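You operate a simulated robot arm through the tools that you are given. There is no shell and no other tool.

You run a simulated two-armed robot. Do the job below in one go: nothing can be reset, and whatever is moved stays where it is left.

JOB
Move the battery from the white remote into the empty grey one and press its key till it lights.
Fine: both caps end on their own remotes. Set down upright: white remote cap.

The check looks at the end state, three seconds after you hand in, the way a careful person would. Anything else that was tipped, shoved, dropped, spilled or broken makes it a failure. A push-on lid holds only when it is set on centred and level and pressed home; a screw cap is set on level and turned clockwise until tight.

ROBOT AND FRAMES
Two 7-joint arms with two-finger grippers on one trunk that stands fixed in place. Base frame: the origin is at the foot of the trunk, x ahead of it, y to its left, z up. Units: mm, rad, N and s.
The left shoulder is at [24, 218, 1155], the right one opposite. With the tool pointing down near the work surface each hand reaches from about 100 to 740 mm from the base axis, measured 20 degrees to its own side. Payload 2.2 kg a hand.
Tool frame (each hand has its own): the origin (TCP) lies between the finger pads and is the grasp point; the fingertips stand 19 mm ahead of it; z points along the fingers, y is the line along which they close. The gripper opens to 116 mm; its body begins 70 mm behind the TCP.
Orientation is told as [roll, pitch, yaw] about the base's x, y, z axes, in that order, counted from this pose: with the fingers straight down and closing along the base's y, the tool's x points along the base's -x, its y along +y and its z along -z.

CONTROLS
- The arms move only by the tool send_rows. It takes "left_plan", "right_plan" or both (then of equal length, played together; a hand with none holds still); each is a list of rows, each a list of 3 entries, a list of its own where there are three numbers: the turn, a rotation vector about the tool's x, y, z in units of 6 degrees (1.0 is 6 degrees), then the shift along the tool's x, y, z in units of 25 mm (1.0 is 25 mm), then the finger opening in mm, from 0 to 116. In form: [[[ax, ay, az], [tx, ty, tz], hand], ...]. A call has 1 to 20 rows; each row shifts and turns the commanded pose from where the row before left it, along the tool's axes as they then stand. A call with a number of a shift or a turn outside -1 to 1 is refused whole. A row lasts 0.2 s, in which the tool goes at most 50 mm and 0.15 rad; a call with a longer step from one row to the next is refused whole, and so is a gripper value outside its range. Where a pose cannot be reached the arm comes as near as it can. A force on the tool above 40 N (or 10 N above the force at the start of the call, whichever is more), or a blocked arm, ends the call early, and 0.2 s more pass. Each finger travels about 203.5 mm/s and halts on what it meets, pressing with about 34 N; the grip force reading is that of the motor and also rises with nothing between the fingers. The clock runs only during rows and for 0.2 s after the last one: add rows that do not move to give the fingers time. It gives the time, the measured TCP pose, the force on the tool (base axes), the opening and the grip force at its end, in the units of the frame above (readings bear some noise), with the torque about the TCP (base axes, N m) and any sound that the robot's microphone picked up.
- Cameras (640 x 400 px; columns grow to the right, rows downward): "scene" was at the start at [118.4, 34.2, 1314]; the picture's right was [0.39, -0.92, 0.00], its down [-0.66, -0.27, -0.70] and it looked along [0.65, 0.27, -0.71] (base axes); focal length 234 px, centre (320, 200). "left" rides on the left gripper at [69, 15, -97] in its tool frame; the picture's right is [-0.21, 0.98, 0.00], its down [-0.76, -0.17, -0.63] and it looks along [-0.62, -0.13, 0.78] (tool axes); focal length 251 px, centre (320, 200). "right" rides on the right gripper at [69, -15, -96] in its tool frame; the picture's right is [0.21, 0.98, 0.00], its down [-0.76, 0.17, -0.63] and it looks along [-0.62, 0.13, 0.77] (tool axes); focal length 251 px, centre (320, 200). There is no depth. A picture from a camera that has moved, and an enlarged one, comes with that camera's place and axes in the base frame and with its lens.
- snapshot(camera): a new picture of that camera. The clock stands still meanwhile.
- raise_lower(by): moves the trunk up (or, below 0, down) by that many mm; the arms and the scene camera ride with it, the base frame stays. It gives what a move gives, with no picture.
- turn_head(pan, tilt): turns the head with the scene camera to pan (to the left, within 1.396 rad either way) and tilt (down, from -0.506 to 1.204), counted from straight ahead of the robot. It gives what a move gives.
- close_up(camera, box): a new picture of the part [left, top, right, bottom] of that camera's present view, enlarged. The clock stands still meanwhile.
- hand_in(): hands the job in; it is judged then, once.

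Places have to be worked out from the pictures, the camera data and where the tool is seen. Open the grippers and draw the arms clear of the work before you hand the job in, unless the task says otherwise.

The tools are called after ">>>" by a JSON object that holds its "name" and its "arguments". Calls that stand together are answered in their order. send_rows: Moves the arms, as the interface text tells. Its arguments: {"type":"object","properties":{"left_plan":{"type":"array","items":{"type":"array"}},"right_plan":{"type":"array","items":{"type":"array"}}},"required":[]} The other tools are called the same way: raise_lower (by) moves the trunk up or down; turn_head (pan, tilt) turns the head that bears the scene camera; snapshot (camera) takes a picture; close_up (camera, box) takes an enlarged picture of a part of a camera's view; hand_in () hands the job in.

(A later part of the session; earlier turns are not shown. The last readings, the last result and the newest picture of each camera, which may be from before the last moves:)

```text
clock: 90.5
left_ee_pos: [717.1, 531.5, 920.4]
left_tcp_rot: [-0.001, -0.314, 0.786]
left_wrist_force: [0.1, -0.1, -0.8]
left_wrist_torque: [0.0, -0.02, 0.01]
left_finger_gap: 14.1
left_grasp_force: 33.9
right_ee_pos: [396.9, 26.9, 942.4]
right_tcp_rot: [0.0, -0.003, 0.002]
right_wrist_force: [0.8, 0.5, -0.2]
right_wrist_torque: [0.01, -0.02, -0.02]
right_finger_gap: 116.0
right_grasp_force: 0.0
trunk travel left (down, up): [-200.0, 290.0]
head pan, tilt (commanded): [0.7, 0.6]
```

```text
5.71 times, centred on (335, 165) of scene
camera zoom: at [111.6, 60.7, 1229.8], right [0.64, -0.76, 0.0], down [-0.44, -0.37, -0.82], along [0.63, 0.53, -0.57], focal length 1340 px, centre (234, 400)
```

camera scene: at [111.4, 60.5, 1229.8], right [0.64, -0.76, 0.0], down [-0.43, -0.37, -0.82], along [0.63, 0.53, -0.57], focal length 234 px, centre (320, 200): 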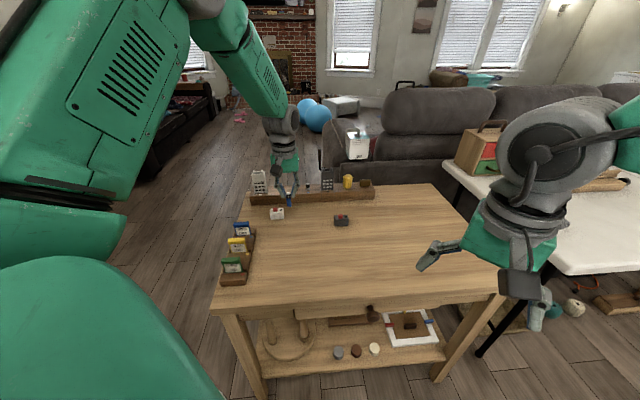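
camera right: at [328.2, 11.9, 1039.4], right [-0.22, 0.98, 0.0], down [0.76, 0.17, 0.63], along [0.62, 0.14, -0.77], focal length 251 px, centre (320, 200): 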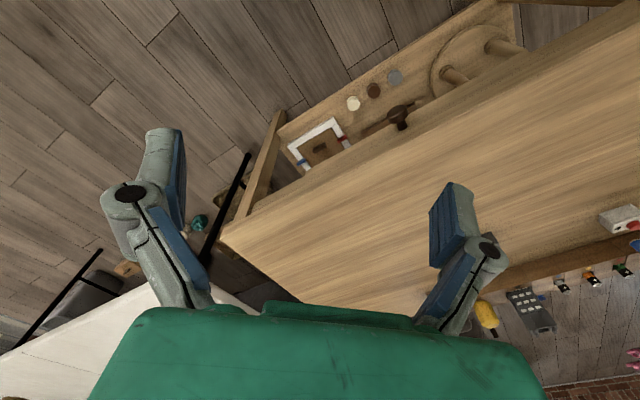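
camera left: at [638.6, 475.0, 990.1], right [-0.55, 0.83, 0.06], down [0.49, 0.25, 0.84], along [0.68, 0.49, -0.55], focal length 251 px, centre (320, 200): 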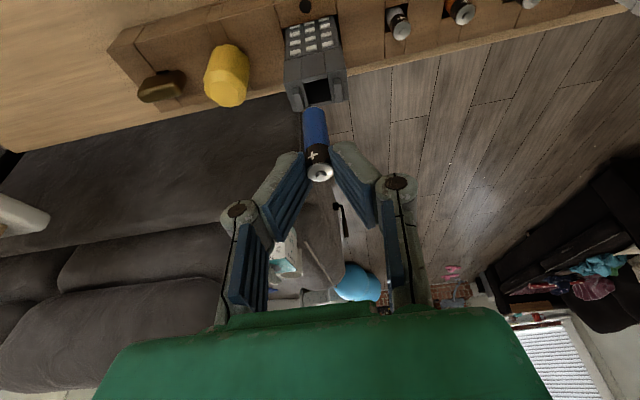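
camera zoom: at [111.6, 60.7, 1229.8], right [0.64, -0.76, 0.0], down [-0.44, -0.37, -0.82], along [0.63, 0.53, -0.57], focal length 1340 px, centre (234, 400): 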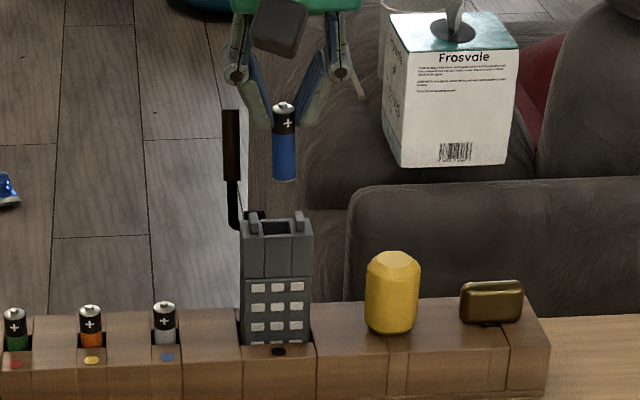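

In reach at (717, 531, 920). Zoom both cameras on the battery bottom and the grey slot.

>>> {"name": "close_up", "arguments": {"camera": "left", "box": [265, 60, 365, 140]}}

>>> {"name": "close_up", "arguments": {"camera": "scene", "box": [315, 140, 345, 180]}}

```text
5.00 times, centred on (315, 100) of left
camera zoom: at [638.6, 475.0, 990.1], right [-0.55, 0.83, 0.06], down [0.49, 0.25, 0.84], along [0.68, 0.49, -0.55], focal length 1257 px, centre (345, 700)
```

zoom: 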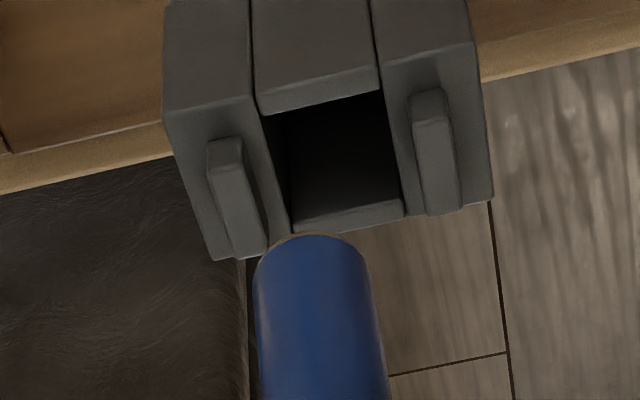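

```text
10.00 times, centred on (330, 160) of scene
camera zoom: at [111.6, 60.7, 1229.8], right [0.64, -0.76, 0.0], down [-0.44, -0.37, -0.82], along [0.63, 0.53, -0.57], focal length 2345 px, centre (220, 600)
```

zoom: 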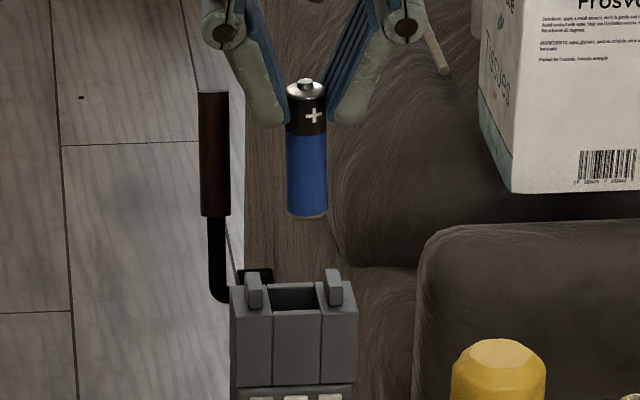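

Both views agree: the battery needs to go ~12.8 mm outward and ~2.4 mm left to be over the slot. I'll make that shift and recheck.

>>> {"name": "send_rows", "arguments": {"left_plan": [[[0, 0, 0], [-0.243, 0.048, 0.08], 0], [[0, 0, 0], [-0.244, 0.048, 0.08], 0], [[0, 0, 0], [0, 0, 0], 0]]}}

>>> {"name": "close_up", "arguments": {"camera": "left", "box": [265, 40, 365, 120]}}

>>> {"name": "close_up", "arguments": {"camera": "scene", "box": [315, 140, 345, 180]}}

```text
clock: 91.2
left_ee_pos: [724.6, 543.1, 918.6]
left_tcp_rot: [-0.002, -0.312, 0.787]
left_wrist_force: [0.1, 0.2, -0.7]
left_wrist_torque: [0.0, -0.02, 0.01]
left_finger_gap: 14.3
left_grasp_force: 34.4
right_ee_pos: [397.6, 25.7, 943.0]
right_tcp_rot: [-0.001, -0.001, 0.003]
right_wrist_force: [-0.5, -0.2, 0.1]
right_wrist_torque: [-0.01, -0.03, 0.02]
right_finger_gap: 115.7
right_grasp_force: 0.0
trunk travel left (down, up): [-200.0, 290.0]
head pan, tilt (commanded): [0.7, 0.6]
```

```text
5.00 times, centred on (315, 80) of left
camera zoom: at [646.6, 486.1, 989.3], right [-0.55, 0.83, 0.07], down [0.49, 0.25, 0.83], along [0.68, 0.49, -0.55], focal length 1257 px, centre (345, 800)
```

zoom: 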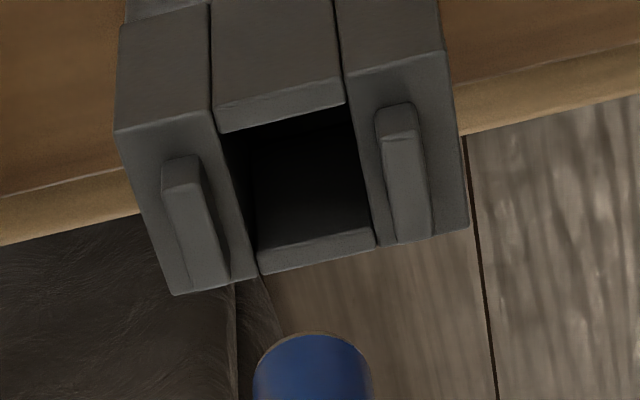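

```text
10.00 times, centred on (330, 160) of scene
camera zoom: at [112.3, 60.5, 1229.7], right [0.64, -0.76, 0.0], down [-0.44, -0.37, -0.82], along [0.63, 0.53, -0.57], focal length 2345 px, centre (220, 600)
```

zoom: 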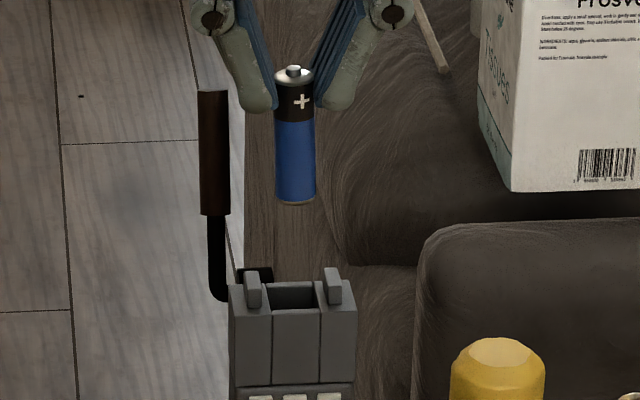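

Horizontally aligned within ~1 mm; the in/out alignment is less certain, so I'll lower 22 mm (battery bottom still ~15 mm above the body) and compare at near-equal depth.

>>> {"name": "send_rows", "arguments": {"left_plan": [[[0, 0, 0], [0.136, 0, 0.419], 0], [[0, 0, 0], [0.136, 0, 0.418], 0], [[0, 0, 0], [0, 0, 0], 0]]}}

>>> {"name": "close_up", "arguments": {"camera": "left", "box": [265, 50, 365, 130]}}

>>> {"name": "close_up", "arguments": {"camera": "scene", "box": [315, 145, 345, 175]}}

```text
clock: 92.0
left_ee_pos: [724.1, 542.3, 898.9]
left_tcp_rot: [-0.002, -0.313, 0.787]
left_wrist_force: [0.6, 0.0, 0.4]
left_wrist_torque: [-0.03, -0.01, 0.02]
left_finger_gap: 14.0
left_grasp_force: 34.7
right_ee_pos: [396.4, 26.8, 942.2]
right_tcp_rot: [0.0, -0.002, 0.0]
right_wrist_force: [-0.8, -0.6, -0.3]
right_wrist_torque: [0.03, -0.01, 0.02]
right_finger_gap: 116.1
right_grasp_force: 0.0
trunk travel left (down, up): [-200.0, 290.0]
head pan, tilt (commanded): [0.7, 0.6]
```

```text
5.00 times, centred on (315, 90) of left
camera zoom: at [646.1, 485.4, 968.1], right [-0.55, 0.83, 0.06], down [0.49, 0.25, 0.83], along [0.68, 0.49, -0.55], focal length 1257 px, centre (345, 750)
```

zoom: 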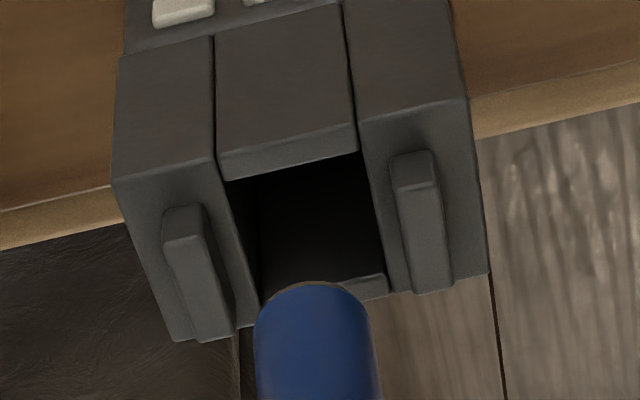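

```text
13.33 times, centred on (330, 160) of scene
camera zoom: at [112.3, 60.4, 1229.7], right [0.64, -0.76, 0.0], down [-0.44, -0.37, -0.82], along [0.63, 0.53, -0.57], focal length 3127 px, centre (187, 733)
```

zoom: 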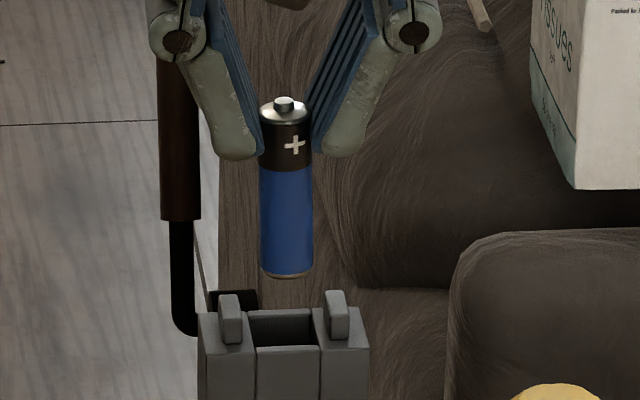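

Comparing at matched depth, the battery is ~2 mm too far outward and ~0.5 mm left. I'll correct that and descend 14 mm to the slot mouth, checking force.

>>> {"name": "send_rows", "arguments": {"left_plan": [[[0, 0, 0], [0.076, -0.02, -0.025], 0], [[0, 0, 0], [0.049, 0, 0.152], 0], [[0, 0, 0], [0.049, 0, 0.152], 0], [[0, 0, 0], [0.049, 0, 0.152], 0], [[0, 0, 0], [0.025, 0, 0.076], 0], [[0, 0, 0], [0, 0, 0], 0]]}}

>>> {"name": "close_up", "arguments": {"camera": "left", "box": [265, 60, 365, 140]}}

>>> {"name": "close_up", "arguments": {"camera": "scene", "box": [315, 145, 345, 175]}}

```text
clock: 93.5
left_ee_pos: [722.9, 540.9, 883.9]
left_tcp_rot: [-0.003, -0.312, 0.789]
left_wrist_force: [0.1, 0.4, 0.0]
left_wrist_torque: [-0.02, -0.02, 0.01]
left_finger_gap: 14.1
left_grasp_force: 34.1
right_ee_pos: [396.7, 26.0, 942.5]
right_tcp_rot: [0.0, -0.003, 0.003]
right_wrist_force: [-0.8, 0.7, -0.4]
right_wrist_torque: [-0.02, -0.01, 0.05]
right_finger_gap: 115.8
right_grasp_force: 0.0
trunk travel left (down, up): [-200.0, 290.0]
head pan, tilt (commanded): [0.7, 0.6]
```

```text
5.00 times, centred on (315, 100) of left
camera zoom: at [644.4, 484.6, 953.4], right [-0.55, 0.83, 0.07], down [0.49, 0.25, 0.83], along [0.68, 0.49, -0.55], focal length 1257 px, centre (345, 700)
```

zoom: 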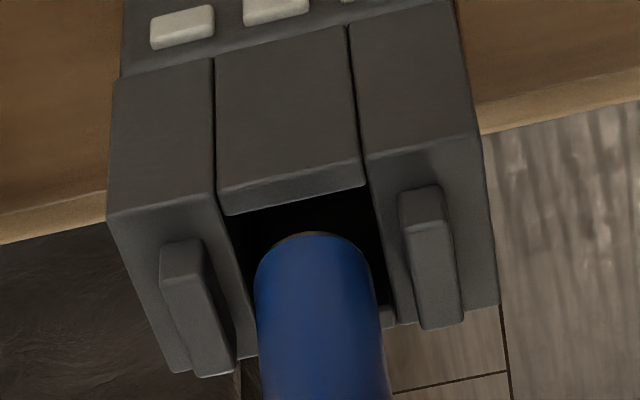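

```text
13.33 times, centred on (330, 160) of scene
camera zoom: at [112.4, 60.3, 1229.6], right [0.64, -0.76, 0.0], down [-0.44, -0.37, -0.82], along [0.63, 0.53, -0.57], focal length 3127 px, centre (187, 733)
```

zoom: 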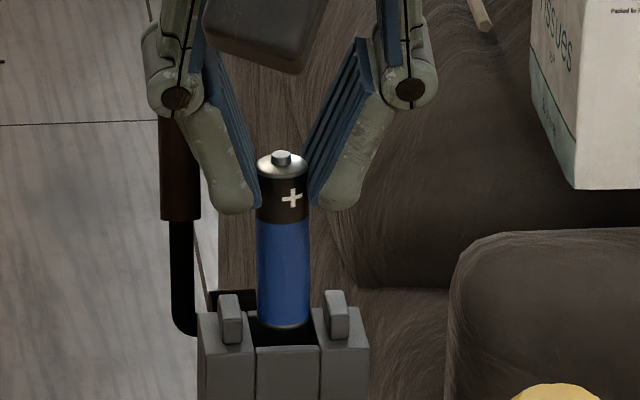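

The battery bottom is at the slot mouth, within ~1 mm of centre. Small correction, then ease it in a few mm while monitoring force.

>>> {"name": "send_rows", "arguments": {"left_plan": [[[0, 0, 0], [0.027, -0.016, -0.009], 0], [[0, 0, 0], [0.0185, 0, 0.057], 0], [[0, 0, 0], [0.0185, 0, 0.057], 0], [[0, 0, 0], [0.0185, 0, 0.057], 0], [[0, 0, 0], [0.0185, 0, 0.057], 0], [[0, 0, 0], [0.0185, 0, 0.057], 0], [[0, 0, 0], [0, 0, 0], 0]]}}

>>> {"name": "close_up", "arguments": {"camera": "scene", "box": [315, 145, 345, 175]}}

>>> {"name": "close_up", "arguments": {"camera": "left", "box": [265, 60, 365, 140]}}

```text
clock: 95.0
left_ee_pos: [721.6, 539.3, 879.7]
left_tcp_rot: [-0.005, -0.317, 0.787]
left_wrist_force: [0.6, 0.9, 13.5]
left_wrist_torque: [0.04, 0.07, -0.04]
left_finger_gap: 13.7
left_grasp_force: 33.9
right_ee_pos: [396.2, 26.0, 942.6]
right_tcp_rot: [0.002, -0.002, 0.002]
right_wrist_force: [-0.9, 0.2, -0.4]
right_wrist_torque: [0.0, 0.01, -0.01]
right_finger_gap: 115.7
right_grasp_force: 0.1
trunk travel left (down, up): [-200.0, 290.0]
head pan, tilt (commanded): [0.7, 0.6]
```

```text
13.33 times, centred on (330, 160) of scene
camera zoom: at [110.1, 58.6, 1230.1], right [0.64, -0.76, 0.0], down [-0.43, -0.36, -0.82], along [0.63, 0.53, -0.57], focal length 3127 px, centre (187, 733)
```

zoom: 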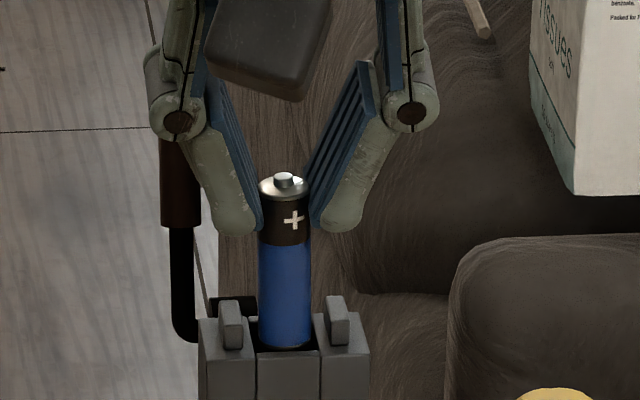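

```text
5.00 times, centred on (315, 100) of left
camera zoom: at [642.7, 482.6, 949.0], right [-0.55, 0.83, 0.06], down [0.48, 0.25, 0.84], along [0.68, 0.49, -0.54], focal length 1257 px, centre (345, 700)
```

zoom: 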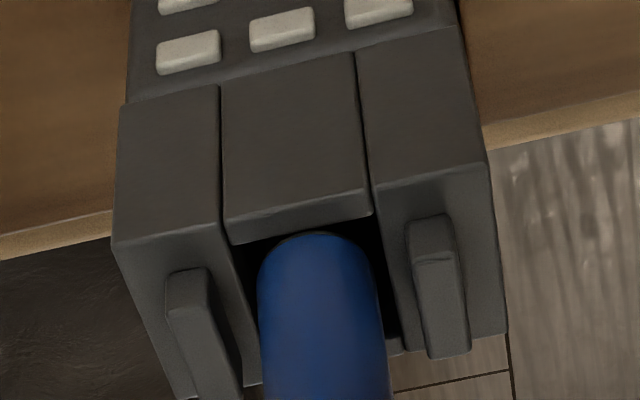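

13 N upward: the battery's bottom is catching the front panel edge (bottom still at mouth level). I'll lift 3 mm, move ~2 mm outward, and try again.

>>> {"name": "send_rows", "arguments": {"left_plan": [[[0, 0, 0], [-0.037, 0, -0.114], 0], [[0, 0, 0], [-0.076, 0, 0.025], 0], [[0, 0, 0], [0, 0, 0], 0]]}}

>>> {"name": "close_up", "arguments": {"camera": "left", "box": [265, 60, 365, 140]}}

>>> {"name": "close_up", "arguments": {"camera": "scene", "box": [320, 150, 340, 170]}}

```text
clock: 95.8
left_ee_pos: [721.9, 540.3, 879.1]
left_tcp_rot: [0.001, -0.313, 0.785]
left_wrist_force: [-0.7, -0.7, 6.3]
left_wrist_torque: [-0.07, 0.06, 0.01]
left_finger_gap: 14.0
left_grasp_force: 34.3
right_ee_pos: [396.9, 26.4, 941.5]
right_tcp_rot: [0.0, 0.0, 0.003]
right_wrist_force: [0.0, -1.0, 0.6]
right_wrist_torque: [0.01, -0.01, 0.02]
right_finger_gap: 115.7
right_grasp_force: 0.0
trunk travel left (down, up): [-200.0, 290.0]
head pan, tilt (commanded): [0.7, 0.6]
```

```text
5.00 times, centred on (315, 100) of left
camera zoom: at [644.2, 483.9, 949.6], right [-0.55, 0.83, 0.07], down [0.49, 0.25, 0.83], along [0.68, 0.49, -0.55], focal length 1257 px, centre (345, 700)
```

zoom: 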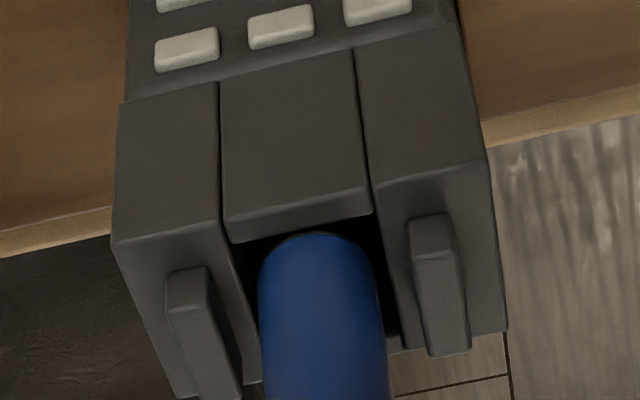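

```text
16.00 times, centred on (330, 160) of scene
camera zoom: at [111.0, 58.9, 1229.9], right [0.64, -0.76, 0.0], down [-0.44, -0.37, -0.82], along [0.63, 0.53, -0.57], focal length 3752 px, centre (160, 840)
```

zoom: 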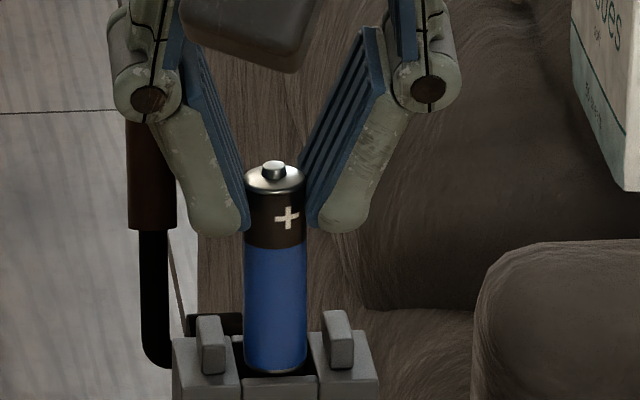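

Torque readings suggest contact on the robot-facing side (front panel). I'll zoom in closely before adjusting.

>>> {"name": "close_up", "arguments": {"camera": "left", "box": [290, 85, 350, 135]}}

>>> {"name": "close_up", "arguments": {"camera": "scene", "box": [326, 163, 340, 175]}}

```text
8.00 times, centred on (320, 110) of left
camera zoom: at [644.2, 483.9, 949.6], right [-0.55, 0.83, 0.07], down [0.49, 0.25, 0.83], along [0.68, 0.49, -0.55], focal length 2012 px, centre (320, 920)
```

zoom: 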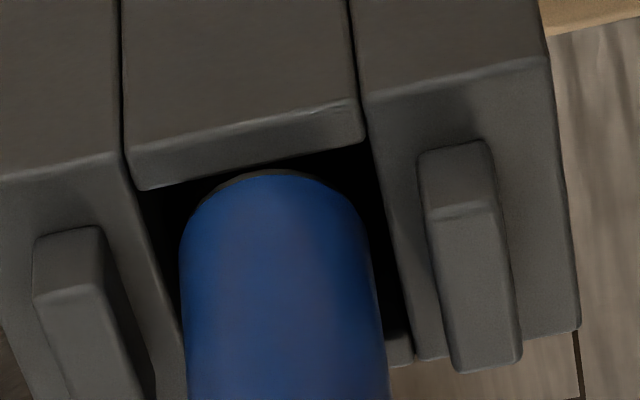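

```text
16.00 times, centred on (333, 169) of scene
camera zoom: at [111.0, 58.9, 1229.9], right [0.64, -0.76, 0.0], down [-0.44, -0.37, -0.82], along [0.63, 0.53, -0.57], focal length 3752 px, centre (112, 696)
```

zoom: 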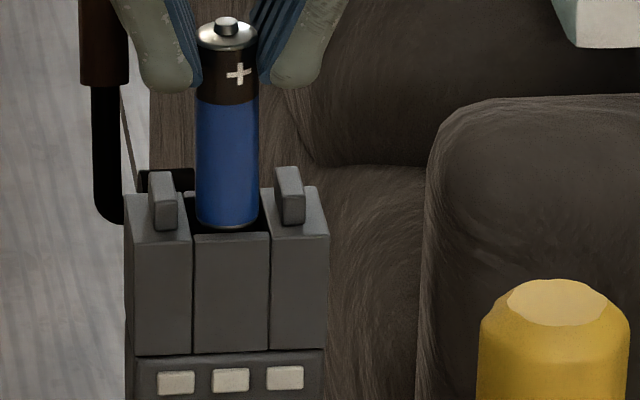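

Views show ~1 mm gap on the robot side versus ~4 mm on the far side, so the battery should go ~1.5–2 mm further outward. Lift 2 mm, shift 2 mm outward, then ease down again.

>>> {"name": "send_rows", "arguments": {"left_plan": [[[0, 0, 0], [-0.025, 0, -0.076], 0], [[0, 0, 0], [-0.076, 0, 0.025], 0], [[0, 0, 0], [0, 0, 0], 0], [[0, 0, 0], [0.0125, 0, 0.038], 0], [[0, 0, 0], [0.0125, 0, 0.038], 0], [[0, 0, 0], [0, 0, 0], 0]]}}

>>> {"name": "close_up", "arguments": {"camera": "left", "box": [290, 85, 350, 135]}}

>>> {"name": "close_up", "arguments": {"camera": "scene", "box": [326, 163, 340, 175]}}

```text
clock: 97.2
left_ee_pos: [726.4, 542.8, 880.4]
left_tcp_rot: [-0.002, -0.311, 0.788]
left_wrist_force: [0.1, 0.2, 0.6]
left_wrist_torque: [-0.02, -0.01, -0.03]
left_finger_gap: 14.1
left_grasp_force: 33.5
right_ee_pos: [397.8, 27.1, 942.8]
right_tcp_rot: [0.0, -0.002, 0.003]
right_wrist_force: [-0.1, -0.1, -0.4]
right_wrist_torque: [0.02, 0.01, 0.02]
right_finger_gap: 115.8
right_grasp_force: 0.2
trunk travel left (down, up): [-200.0, 290.0]
head pan, tilt (commanded): [0.7, 0.6]
```

```text
8.00 times, centred on (320, 110) of left
camera zoom: at [647.1, 486.0, 949.7], right [-0.55, 0.83, 0.07], down [0.49, 0.25, 0.83], along [0.68, 0.49, -0.55], focal length 2012 px, centre (320, 920)
```

zoom: 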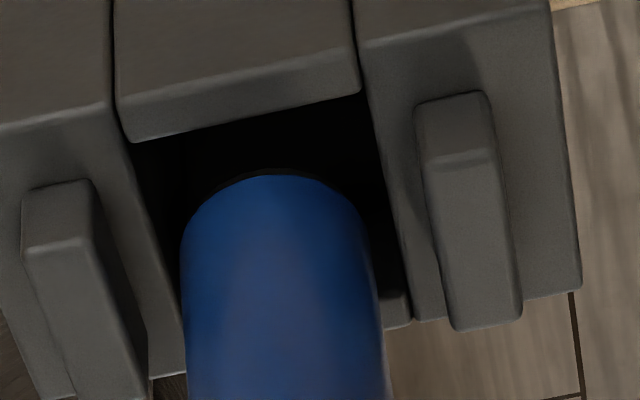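

```text
16.00 times, centred on (333, 169) of scene
camera zoom: at [112.4, 60.4, 1229.6], right [0.64, -0.76, 0.0], down [-0.44, -0.37, -0.82], along [0.63, 0.53, -0.57], focal length 3752 px, centre (112, 696)
```

zoom: 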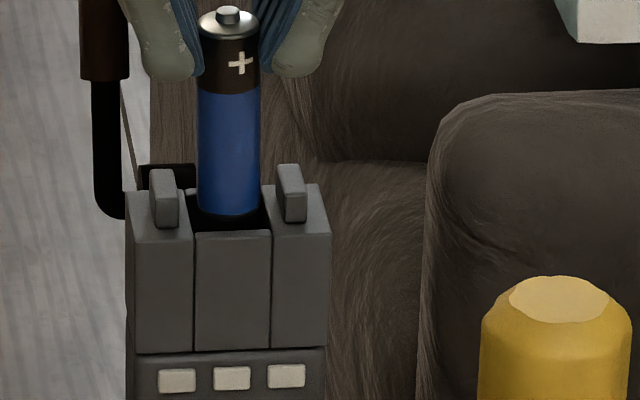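

Now free of contact with too much room in front; combined views say it's ~1.7 mm too far outward and ~1.5 mm above the mouth. Shift 1.7 mm inward and ease down 4 mm.

>>> {"name": "send_rows", "arguments": {"left_plan": [[[0, 0, 0], [0.065, 0, -0.021], 0], [[0, 0, 0], [0.0125, 0, 0.038], 0], [[0, 0, 0], [0.0125, 0, 0.038], 0], [[0, 0, 0], [0.0125, 0, 0.038], 0], [[0, 0, 0], [0.0125, 0, 0.038], 0], [[0, 0, 0], [0, 0, 0], 0]]}}

>>> {"name": "close_up", "arguments": {"camera": "left", "box": [290, 85, 350, 135]}}

>>> {"name": "close_up", "arguments": {"camera": "scene", "box": [326, 163, 340, 175]}}

```text
clock: 98.7
left_ee_pos: [724.2, 540.7, 875.9]
left_tcp_rot: [-0.001, -0.311, 0.787]
left_wrist_force: [0.9, 1.4, 0.3]
left_wrist_torque: [-0.01, -0.02, 0.02]
left_finger_gap: 14.0
left_grasp_force: 34.0
right_ee_pos: [397.8, 26.1, 941.9]
right_tcp_rot: [0.001, -0.002, 0.005]
right_wrist_force: [1.2, -0.1, 0.7]
right_wrist_torque: [-0.03, -0.01, -0.02]
right_finger_gap: 115.8
right_grasp_force: 0.1
trunk travel left (down, up): [-200.0, 290.0]
head pan, tilt (commanded): [0.7, 0.6]
```

```text
8.00 times, centred on (320, 110) of left
camera zoom: at [645.8, 484.8, 945.8], right [-0.55, 0.83, 0.06], down [0.49, 0.25, 0.83], along [0.68, 0.49, -0.55], focal length 2012 px, centre (320, 920)
```

zoom: 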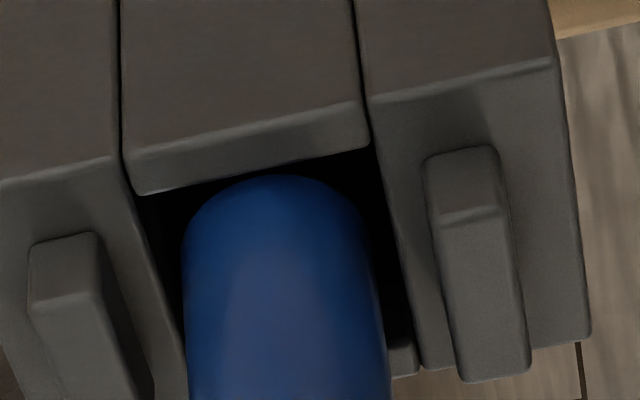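

```text
16.00 times, centred on (333, 169) of scene
camera zoom: at [112.3, 60.4, 1229.6], right [0.64, -0.76, 0.0], down [-0.44, -0.37, -0.82], along [0.63, 0.53, -0.57], focal length 3752 px, centre (112, 696)
```

zoom: 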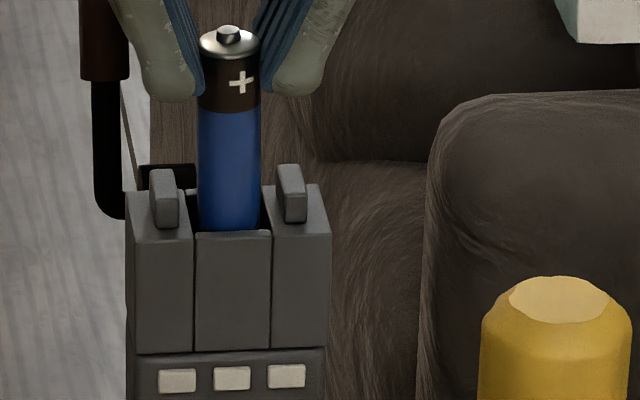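

The battery bottom is now inside the slot with no contact force. Continue easing down.

>>> {"name": "send_rows", "arguments": {"left_plan": [[[0, 0, 0], [0.0185, 0, 0.057], 0], [[0, 0, 0], [0.0185, 0, 0.057], 0], [[0, 0, 0], [0.0185, 0, 0.057], 0], [[0, 0, 0], [0.0185, 0, 0.057], 0], [[0, 0, 0], [0.0185, 0, 0.057], 0], [[0, 0, 0], [0, 0, 0], 0]]}}

>>> {"name": "close_up", "arguments": {"camera": "scene", "box": [326, 163, 340, 175]}}

```text
clock: 100.0
left_ee_pos: [723.5, 541.7, 869.4]
left_tcp_rot: [-0.001, -0.312, 0.787]
left_wrist_force: [-0.4, 0.3, -0.6]
left_wrist_torque: [0.0, -0.01, 0.01]
left_finger_gap: 13.9
left_grasp_force: 33.5
right_ee_pos: [396.8, 26.6, 942.4]
right_tcp_rot: [0.001, -0.002, 0.001]
right_wrist_force: [0.4, 0.2, 0.1]
right_wrist_torque: [0.01, 0.01, 0.01]
right_finger_gap: 116.2
right_grasp_force: 0.1
trunk travel left (down, up): [-200.0, 290.0]
head pan, tilt (commanded): [0.7, 0.6]
```

```text
16.00 times, centred on (333, 169) of scene
camera zoom: at [112.4, 60.4, 1229.6], right [0.64, -0.76, 0.0], down [-0.44, -0.37, -0.82], along [0.63, 0.53, -0.57], focal length 3752 px, centre (112, 696)
```

zoom: 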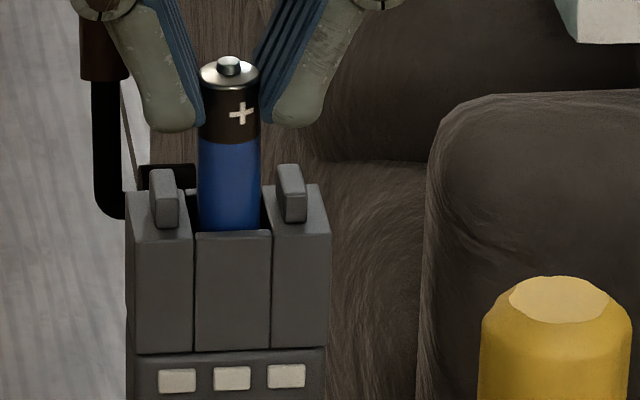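

Sliding in smoothly. Continue another ~11 mm at small steps.

>>> {"name": "send_rows", "arguments": {"left_plan": [[[0, 0, 0], [0.0185, 0, 0.057], 0], [[0, 0, 0], [0.0185, 0, 0.057], 0], [[0, 0, 0], [0.0185, 0, 0.057], 0], [[0, 0, 0], [0.0185, 0, 0.057], 0], [[0, 0, 0], [0.0185, 0, 0.057], 0], [[0, 0, 0], [0.0185, 0, 0.057], 0], [[0, 0, 0], [0.0185, 0, 0.057], 0], [[0, 0, 0], [0, 0, 0], 0]]}}

>>> {"name": "close_up", "arguments": {"camera": "scene", "box": [326, 163, 340, 175]}}

>>> {"name": "close_up", "arguments": {"camera": "left", "box": [280, 100, 360, 190]}}

```text
clock: 101.8
left_ee_pos: [723.4, 540.8, 859.0]
left_tcp_rot: [-0.001, -0.311, 0.787]
left_wrist_force: [-0.1, 0.6, 0.2]
left_wrist_torque: [0.03, 0.01, 0.04]
left_finger_gap: 13.9
left_grasp_force: 34.0
right_ee_pos: [398.7, 26.7, 941.3]
right_tcp_rot: [0.001, -0.002, 0.001]
right_wrist_force: [0.4, -0.1, -0.5]
right_wrist_torque: [0.02, 0.0, -0.02]
right_finger_gap: 116.2
right_grasp_force: 0.1
trunk travel left (down, up): [-200.0, 290.0]
head pan, tilt (commanded): [0.7, 0.6]
```

```text
16.00 times, centred on (333, 169) of scene
camera zoom: at [112.3, 60.4, 1229.7], right [0.64, -0.76, 0.0], down [-0.44, -0.37, -0.82], along [0.63, 0.53, -0.57], focal length 3752 px, centre (112, 696)
```

zoom: 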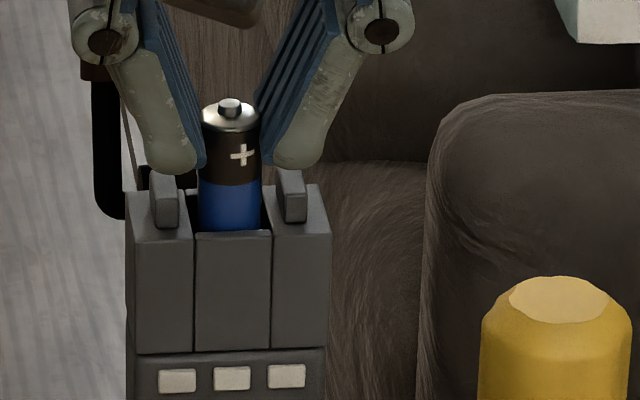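

```text
4.44 times, centred on (320, 145) of left
camera zoom: at [645.4, 483.7, 928.1], right [-0.55, 0.83, 0.07], down [0.49, 0.25, 0.83], along [0.68, 0.49, -0.55], focal length 1118 px, centre (320, 444)
```

zoom: 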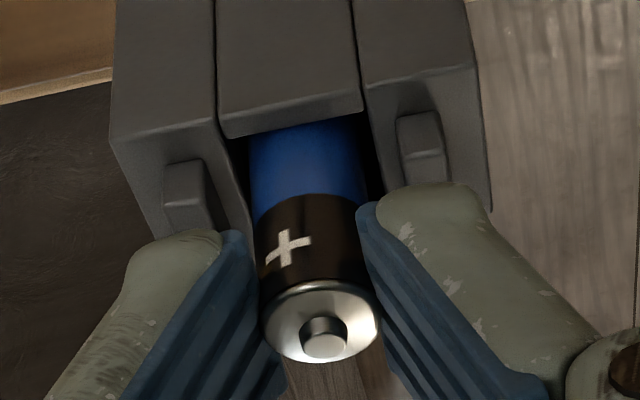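

About 7 mm to go; fingertips are approaching the prong tops. Step down 1 mm at a time with force checks.

>>> {"name": "send_rows", "arguments": {"left_plan": [[[0, 0, 0], [0.0125, 0, 0.038], 0], [[0, 0, 0], [0.0125, 0, 0.038], 0], [[0, 0, 0], [0.0125, 0, 0.038], 0], [[0, 0, 0], [0, 0, 0], 0]]}}

>>> {"name": "close_up", "arguments": {"camera": "scene", "box": [326, 163, 340, 175]}}

```text
clock: 102.8
left_ee_pos: [724.2, 540.4, 855.5]
left_tcp_rot: [0.0, -0.313, 0.786]
left_wrist_force: [0.0, -0.3, -0.3]
left_wrist_torque: [-0.01, 0.02, 0.01]
left_finger_gap: 14.0
left_grasp_force: 34.2
right_ee_pos: [397.6, 26.7, 941.9]
right_tcp_rot: [0.001, -0.003, 0.001]
right_wrist_force: [0.4, -0.2, -1.1]
right_wrist_torque: [-0.02, 0.01, 0.03]
right_finger_gap: 116.0
right_grasp_force: 0.1
trunk travel left (down, up): [-200.0, 290.0]
head pan, tilt (commanded): [0.7, 0.6]
```

```text
16.00 times, centred on (333, 169) of scene
camera zoom: at [112.4, 60.4, 1229.6], right [0.64, -0.76, 0.0], down [-0.44, -0.37, -0.82], along [0.63, 0.53, -0.57], focal length 3752 px, centre (112, 696)
```

zoom: 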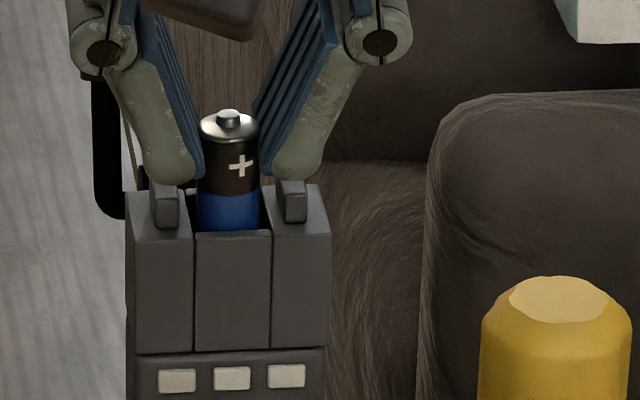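

No contact yet. Two more 1 mm steps.

>>> {"name": "send_rows", "arguments": {"left_plan": [[[0, 0, 0], [0.0125, 0, 0.038], 0], [[0, 0, 0], [0.0125, 0, 0.038], 0], [[0, 0, 0], [0, 0, 0], 0]]}}

>>> {"name": "close_up", "arguments": {"camera": "scene", "box": [326, 163, 340, 175]}}

>>> {"name": "close_up", "arguments": {"camera": "left", "box": [280, 100, 360, 190]}}

```text
clock: 103.7
left_ee_pos: [722.8, 541.2, 853.8]
left_tcp_rot: [-0.001, -0.312, 0.787]
left_wrist_force: [1.1, 0.0, 0.8]
left_wrist_torque: [-0.03, 0.02, -0.02]
left_finger_gap: 14.2
left_grasp_force: 34.5
right_ee_pos: [396.8, 25.6, 942.3]
right_tcp_rot: [0.0, -0.002, 0.002]
right_wrist_force: [-0.6, 0.2, 0.1]
right_wrist_torque: [0.0, 0.01, 0.04]
right_finger_gap: 116.1
right_grasp_force: 0.0
trunk travel left (down, up): [-200.0, 290.0]
head pan, tilt (commanded): [0.7, 0.6]
```

```text
16.00 times, centred on (333, 169) of scene
camera zoom: at [112.4, 60.4, 1229.6], right [0.64, -0.76, 0.0], down [-0.44, -0.37, -0.82], along [0.63, 0.53, -0.57], focal length 3752 px, centre (112, 696)
```

zoom: 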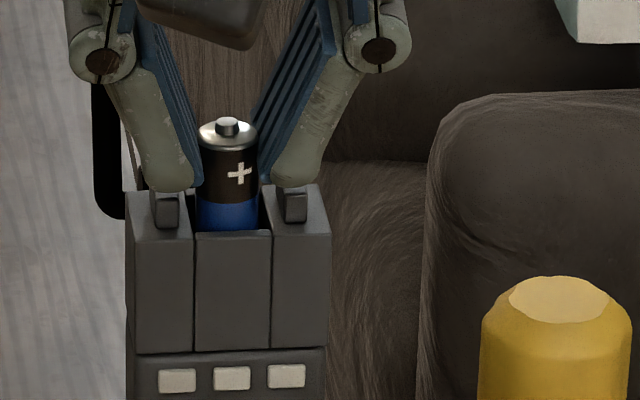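

```text
4.44 times, centred on (320, 145) of left
camera zoom: at [644.9, 484.0, 923.5], right [-0.55, 0.83, 0.07], down [0.49, 0.25, 0.83], along [0.68, 0.49, -0.55], focal length 1118 px, centre (320, 444)
```

zoom: 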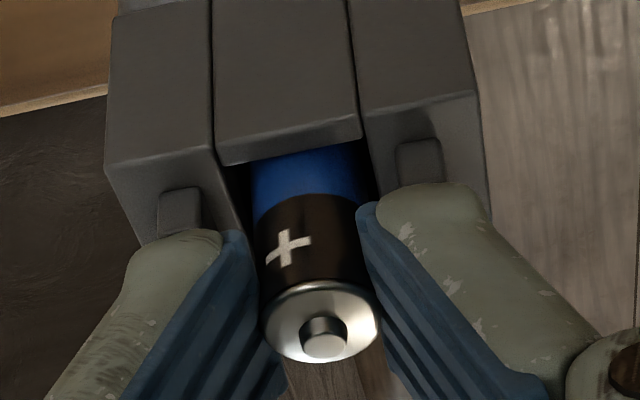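

Still no contact force; remaining travel ~2–3 mm. Another two 1 mm steps.

>>> {"name": "send_rows", "arguments": {"left_plan": [[[0, 0, 0], [0.0125, 0, 0.038], 0], [[0, 0, 0], [0, 0, 0], 0], [[0, 0, 0], [0.0125, 0, 0.038], 0], [[0, 0, 0], [0, 0, 0], 0]]}}

>>> {"name": "close_up", "arguments": {"camera": "scene", "box": [326, 163, 340, 175]}}

```text
clock: 104.7
left_ee_pos: [722.8, 540.3, 852.1]
left_tcp_rot: [-0.002, -0.311, 0.786]
left_wrist_force: [0.6, -0.4, -0.5]
left_wrist_torque: [0.01, -0.04, 0.0]
left_finger_gap: 13.9
left_grasp_force: 33.9
right_ee_pos: [397.4, 24.7, 942.7]
right_tcp_rot: [0.0, -0.002, 0.001]
right_wrist_force: [0.4, -0.9, 0.0]
right_wrist_torque: [0.01, 0.02, 0.02]
right_finger_gap: 116.2
right_grasp_force: 0.0
trunk travel left (down, up): [-200.0, 290.0]
head pan, tilt (commanded): [0.7, 0.6]
```

```text
16.00 times, centred on (333, 169) of scene
camera zoom: at [112.3, 60.4, 1229.6], right [0.64, -0.76, 0.0], down [-0.44, -0.37, -0.82], along [0.63, 0.53, -0.57], focal length 3752 px, centre (112, 696)
```

zoom: 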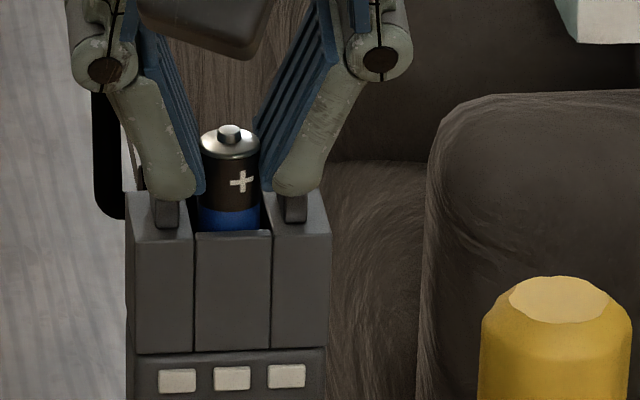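

No contact still; continue 1 mm.

>>> {"name": "send_rows", "arguments": {"left_plan": [[[0, 0, 0], [0.0125, 0, 0.038], 0], [[0, 0, 0], [0, 0, 0], 0], [[0, 0, 0], [0, 0, 0], 0]]}}

```text
clock: 105.5
left_ee_pos: [721.8, 540.3, 850.7]
left_tcp_rot: [-0.002, -0.313, 0.788]
left_wrist_force: [0.6, 0.2, -0.5]
left_wrist_torque: [0.0, 0.03, -0.02]
left_finger_gap: 14.0
left_grasp_force: 33.9
right_ee_pos: [397.8, 26.6, 942.2]
right_tcp_rot: [0.001, -0.002, 0.002]
right_wrist_force: [1.2, 0.2, 0.1]
right_wrist_torque: [0.01, -0.01, -0.02]
right_finger_gap: 116.0
right_grasp_force: 0.0
trunk travel left (down, up): [-200.0, 290.0]
head pan, tilt (commanded): [0.7, 0.6]
```

>>> {"name": "send_rows", "arguments": {"left_plan": [[[0, 0, 0], [0.0125, 0, 0.038], 0], [[0, 0, 0], [0, 0, 0], 0], [[0, 0, 0], [0, 0, 0], 0]]}}

>>> {"name": "close_up", "arguments": {"camera": "scene", "box": [326, 163, 340, 175]}}

>>> {"name": "close_up", "arguments": {"camera": "left", "box": [280, 100, 360, 190]}}

```text
clock: 106.2
left_ee_pos: [723.9, 539.7, 849.8]
left_tcp_rot: [-0.003, -0.314, 0.786]
left_wrist_force: [-0.4, -0.5, 1.7]
left_wrist_torque: [0.0, 0.0, 0.03]
left_finger_gap: 14.0
left_grasp_force: 33.6
right_ee_pos: [397.4, 25.8, 942.5]
right_tcp_rot: [0.0, 0.0, 0.002]
right_wrist_force: [0.3, 0.4, -0.6]
right_wrist_torque: [-0.03, 0.01, 0.02]
right_finger_gap: 116.1
right_grasp_force: 0.0
trunk travel left (down, up): [-200.0, 290.0]
head pan, tilt (commanded): [0.7, 0.6]
```

```text
16.00 times, centred on (333, 169) of scene
camera zoom: at [112.1, 60.0, 1229.7], right [0.64, -0.76, 0.0], down [-0.44, -0.37, -0.82], along [0.63, 0.53, -0.57], focal length 3752 px, centre (112, 696)
```

zoom: 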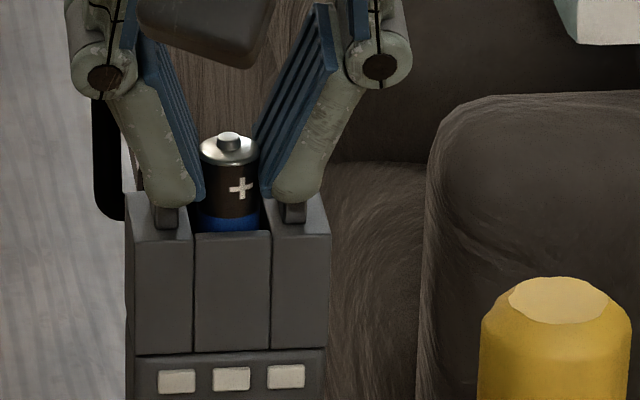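

```text
4.44 times, centred on (320, 145) of left
camera zoom: at [645.3, 483.7, 919.8], right [-0.55, 0.83, 0.06], down [0.49, 0.25, 0.84], along [0.68, 0.49, -0.55], focal length 1118 px, centre (320, 444)
```

zoom: 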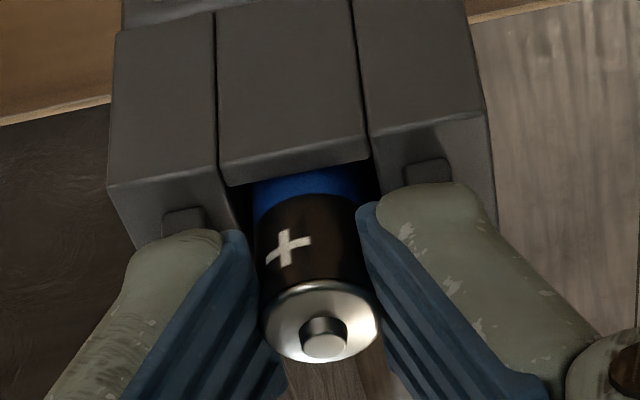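

1.7 N—likely touching bottom; the battery's protrusion now matches how it sat in the white remote. One more 0.75 mm to confirm.

>>> {"name": "send_rows", "arguments": {"left_plan": [[[0, 0, 0], [0.01, 0, 0.03], 0], [[0, 0, 0], [0, 0, 0], 0], [[0, 0, 0], [0, 0, 0], 0]]}}

```text
clock: 107.0
left_ee_pos: [723.1, 540.3, 850.2]
left_tcp_rot: [-0.001, -0.313, 0.787]
left_wrist_force: [0.6, -0.6, 5.7]
left_wrist_torque: [-0.06, -0.01, 0.0]
left_finger_gap: 13.8
left_grasp_force: 34.0
right_ee_pos: [397.2, 26.1, 942.2]
right_tcp_rot: [0.0, -0.002, 0.001]
right_wrist_force: [-0.4, 0.3, 0.2]
right_wrist_torque: [-0.01, 0.03, 0.0]
right_finger_gap: 116.1
right_grasp_force: 0.0
trunk travel left (down, up): [-200.0, 290.0]
head pan, tilt (commanded): [0.7, 0.6]
```

Contact confirmed (5.7 N). Ease off, open gently a few mm, then rise clear.

>>> {"name": "send_rows", "arguments": {"left_plan": [[[0, 0, 0], [-0.01, 0, -0.03], 0], [[0, 0, 0], [0, 0, 0], 15], [[0, 0, 0], [0, 0, 0], 18], [[0, 0, 0], [0, 0, 0], 22], [[0, 0, 0], [0, 0, 0], 24], [[0, 0, 0], [-0.06, 0, -0.19], 24], [[0, 0, 0], [-0.124, 0, -0.38], 24], [[0, 0, 0], [-0.25, 0, -0.76], 28], [[0, 0, 0], [-0.25, 0, -0.76], 30], [[0, 0, 0], [0, 0, 0], 30]]}}

>>> {"name": "close_up", "arguments": {"camera": "scene", "box": [322, 155, 344, 177]}}

>>> {"name": "snapshot", "arguments": {"camera": "left"}}

```text
clock: 109.2
left_ee_pos: [723.5, 541.2, 903.0]
left_tcp_rot: [0.002, -0.313, 0.785]
left_wrist_force: [-0.8, 0.7, 0.2]
left_wrist_torque: [-0.01, 0.02, 0.01]
left_finger_gap: 30.1
left_grasp_force: 0.0
right_ee_pos: [398.4, 25.4, 942.0]
right_tcp_rot: [-0.001, -0.001, 0.0]
right_wrist_force: [0.7, -0.1, 0.2]
right_wrist_torque: [-0.01, 0.0, 0.02]
right_finger_gap: 115.9
right_grasp_force: 0.1
trunk travel left (down, up): [-200.0, 290.0]
head pan, tilt (commanded): [0.7, 0.6]
```

```text
16.00 times, centred on (333, 166) of scene
camera zoom: at [112.5, 60.3, 1229.6], right [0.64, -0.76, 0.0], down [-0.44, -0.37, -0.82], along [0.63, 0.53, -0.57], focal length 3752 px, centre (112, 744)
```

zoom: 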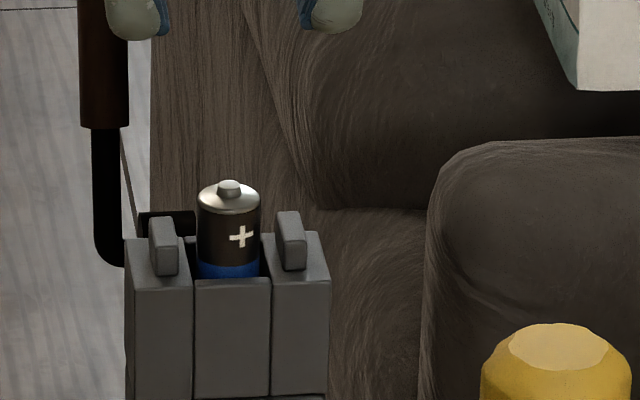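

```text
taken
camera left: at [645.4, 484.3, 973.4], right [-0.55, 0.83, 0.07], down [0.49, 0.25, 0.83], along [0.68, 0.49, -0.55], focal length 251 px, centre (320, 200)
```

left: 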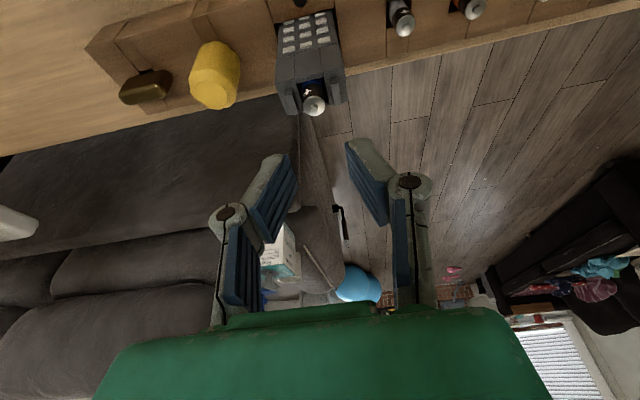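

Battery is seated in the grey remote (+ up). Now the grey cap: I'll move the hand back over the bench near it for a good look, keeping the 18° tilt.

>>> {"name": "send_rows", "arguments": {"left_plan": [[[0, 0, 0], [0.8, -0.05, -0.26], 60], [[0, 0, 0], [0.862, -0.119, -0.033], 60], [[0, 0, 0], [0.862, -0.119, -0.033], 70], [[0, 0, 0], [0.862, -0.119, 0], 80], [[0, 0, 0], [0.862, -0.119, 0], 80], [[0, 0, 0], [0.862, -0.119, 0], 80], [[0, 0, 0], [0.862, -0.119, 0], 80], [[0, 0, 0], [0.862, -0.119, 0], 80], [[0, 0, 0], [0.862, -0.119, 0], 80], [[0, 0, 0], [0, 0, 0], 80]]}}

>>> {"name": "snapshot", "arguments": {"camera": "left"}}

>>> {"name": "close_up", "arguments": {"camera": "scene", "box": [320, 200, 370, 240]}}

```text
clock: 111.5
left_ee_pos: [607.3, 391.6, 852.1]
left_tcp_rot: [-0.003, -0.312, 0.788]
left_wrist_force: [0.0, 0.8, 0.5]
left_wrist_torque: [0.03, -0.01, -0.03]
left_finger_gap: 80.1
left_grasp_force: 0.0
right_ee_pos: [397.3, 25.6, 942.2]
right_tcp_rot: [0.0, -0.002, 0.001]
right_wrist_force: [0.6, -0.4, -0.1]
right_wrist_torque: [0.03, -0.02, 0.03]
right_finger_gap: 116.0
right_grasp_force: 0.1
trunk travel left (down, up): [-200.0, 290.0]
head pan, tilt (commanded): [0.7, 0.6]
```

```text
taken
camera left: at [530.0, 334.7, 921.8], right [-0.55, 0.83, 0.06], down [0.49, 0.26, 0.83], along [0.68, 0.49, -0.55], focal length 251 px, centre (320, 200)
```

left: 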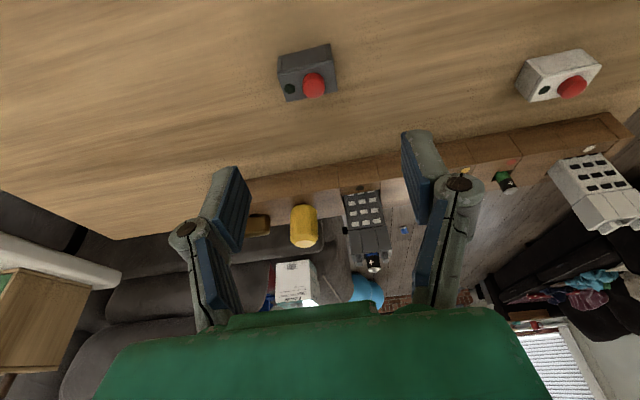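

```text
10.00 times, centred on (345, 220) of scene
camera zoom: at [111.9, 58.9, 1229.8], right [0.64, -0.76, 0.0], down [-0.44, -0.37, -0.82], along [0.63, 0.53, -0.57], focal length 2345 px, centre (70, 0)
```

zoom: 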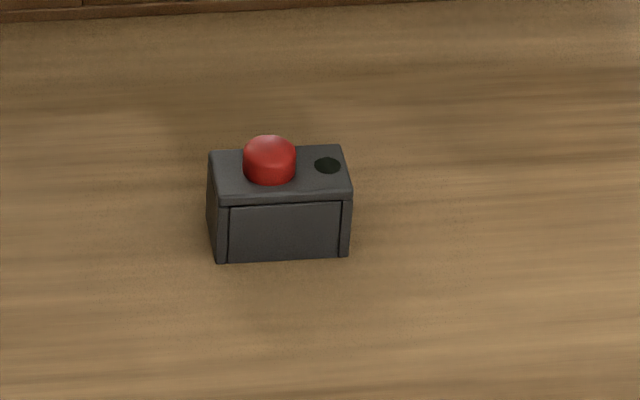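

Zooming on the grey cap with the hand camera to measure its position and yaw.

>>> {"name": "close_up", "arguments": {"camera": "left", "box": [260, 30, 360, 110]}}

```text
5.00 times, centred on (310, 70) of left
camera zoom: at [530.0, 334.7, 921.8], right [-0.55, 0.83, 0.06], down [0.49, 0.26, 0.83], along [0.68, 0.49, -0.55], focal length 1257 px, centre (370, 850)
```

zoom: 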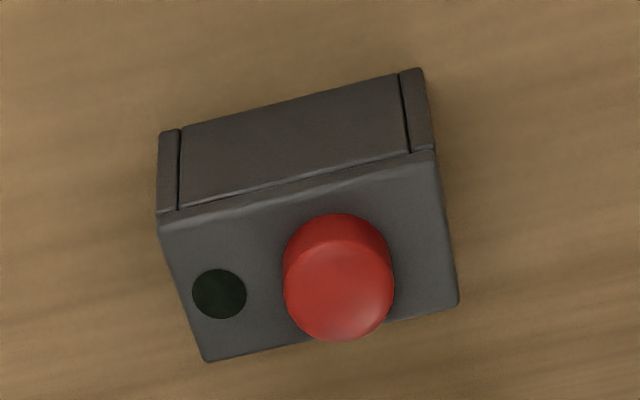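

The grey cap measures 45 × 26 mm at (627.0, 403.2), conveniently aligned with my hand's yaw. I'll descend to just above it with an 80 mm opening and check.

>>> {"name": "send_rows", "arguments": {"left_plan": [[[0, 0, 0], [0.075, -0.046, 0.75], 80], [[0, 0, 0], [0.075, -0.046, 0.75], 80], [[0, 0, 0], [0.075, -0.046, 0.75], 80], [[0, 0, 0], [0.075, -0.046, 0.75], 80], [[0, 0, 0], [0.073, -0.048, 0.748], 80], [[0, 0, 0], [0, 0, 0], 80]]}}

>>> {"name": "close_up", "arguments": {"camera": "left", "box": [230, 70, 410, 210]}}

>>> {"name": "close_up", "arguments": {"camera": "scene", "box": [310, 190, 370, 240]}}

```text
clock: 112.8
left_ee_pos: [626.1, 399.4, 759.4]
left_tcp_rot: [-0.002, -0.314, 0.788]
left_wrist_force: [-0.2, -1.0, -0.7]
left_wrist_torque: [-0.02, -0.05, -0.01]
left_finger_gap: 80.0
left_grasp_force: 0.1
right_ee_pos: [396.5, 26.1, 942.6]
right_tcp_rot: [0.0, -0.002, 0.001]
right_wrist_force: [-0.1, 0.0, -0.1]
right_wrist_torque: [0.05, -0.04, -0.02]
right_finger_gap: 116.0
right_grasp_force: 0.0
trunk travel left (down, up): [-200.0, 290.0]
head pan, tilt (commanded): [0.7, 0.6]
```

```text
2.86 times, centred on (320, 140) of left
camera zoom: at [547.8, 343.1, 830.7], right [-0.55, 0.83, 0.06], down [0.49, 0.25, 0.84], along [0.68, 0.49, -0.55], focal length 718 px, centre (320, 371)
```

zoom: 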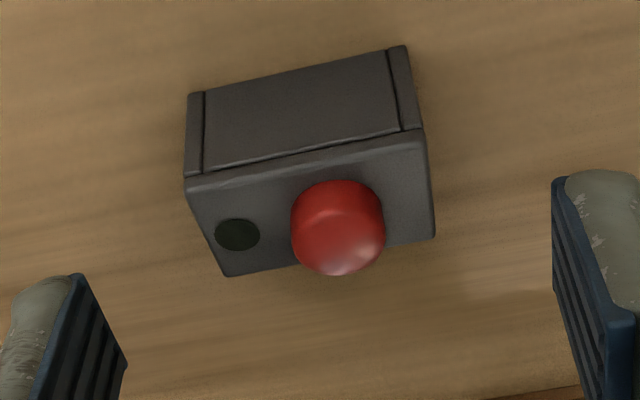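

```text
8.00 times, centred on (340, 215) of scene
camera zoom: at [111.7, 59.2, 1229.8], right [0.64, -0.76, 0.0], down [-0.44, -0.37, -0.82], along [0.63, 0.53, -0.57], focal length 1876 px, centre (160, 80)
```

zoom: 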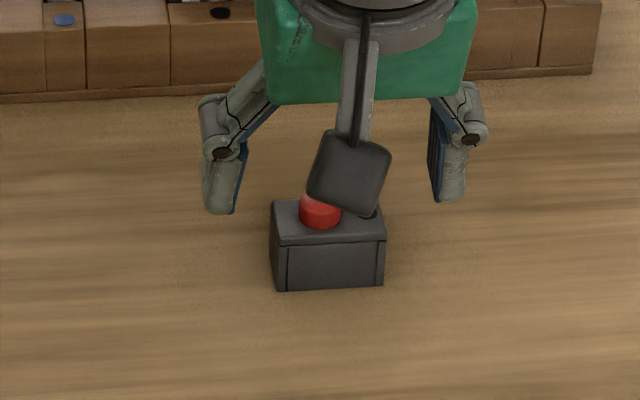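

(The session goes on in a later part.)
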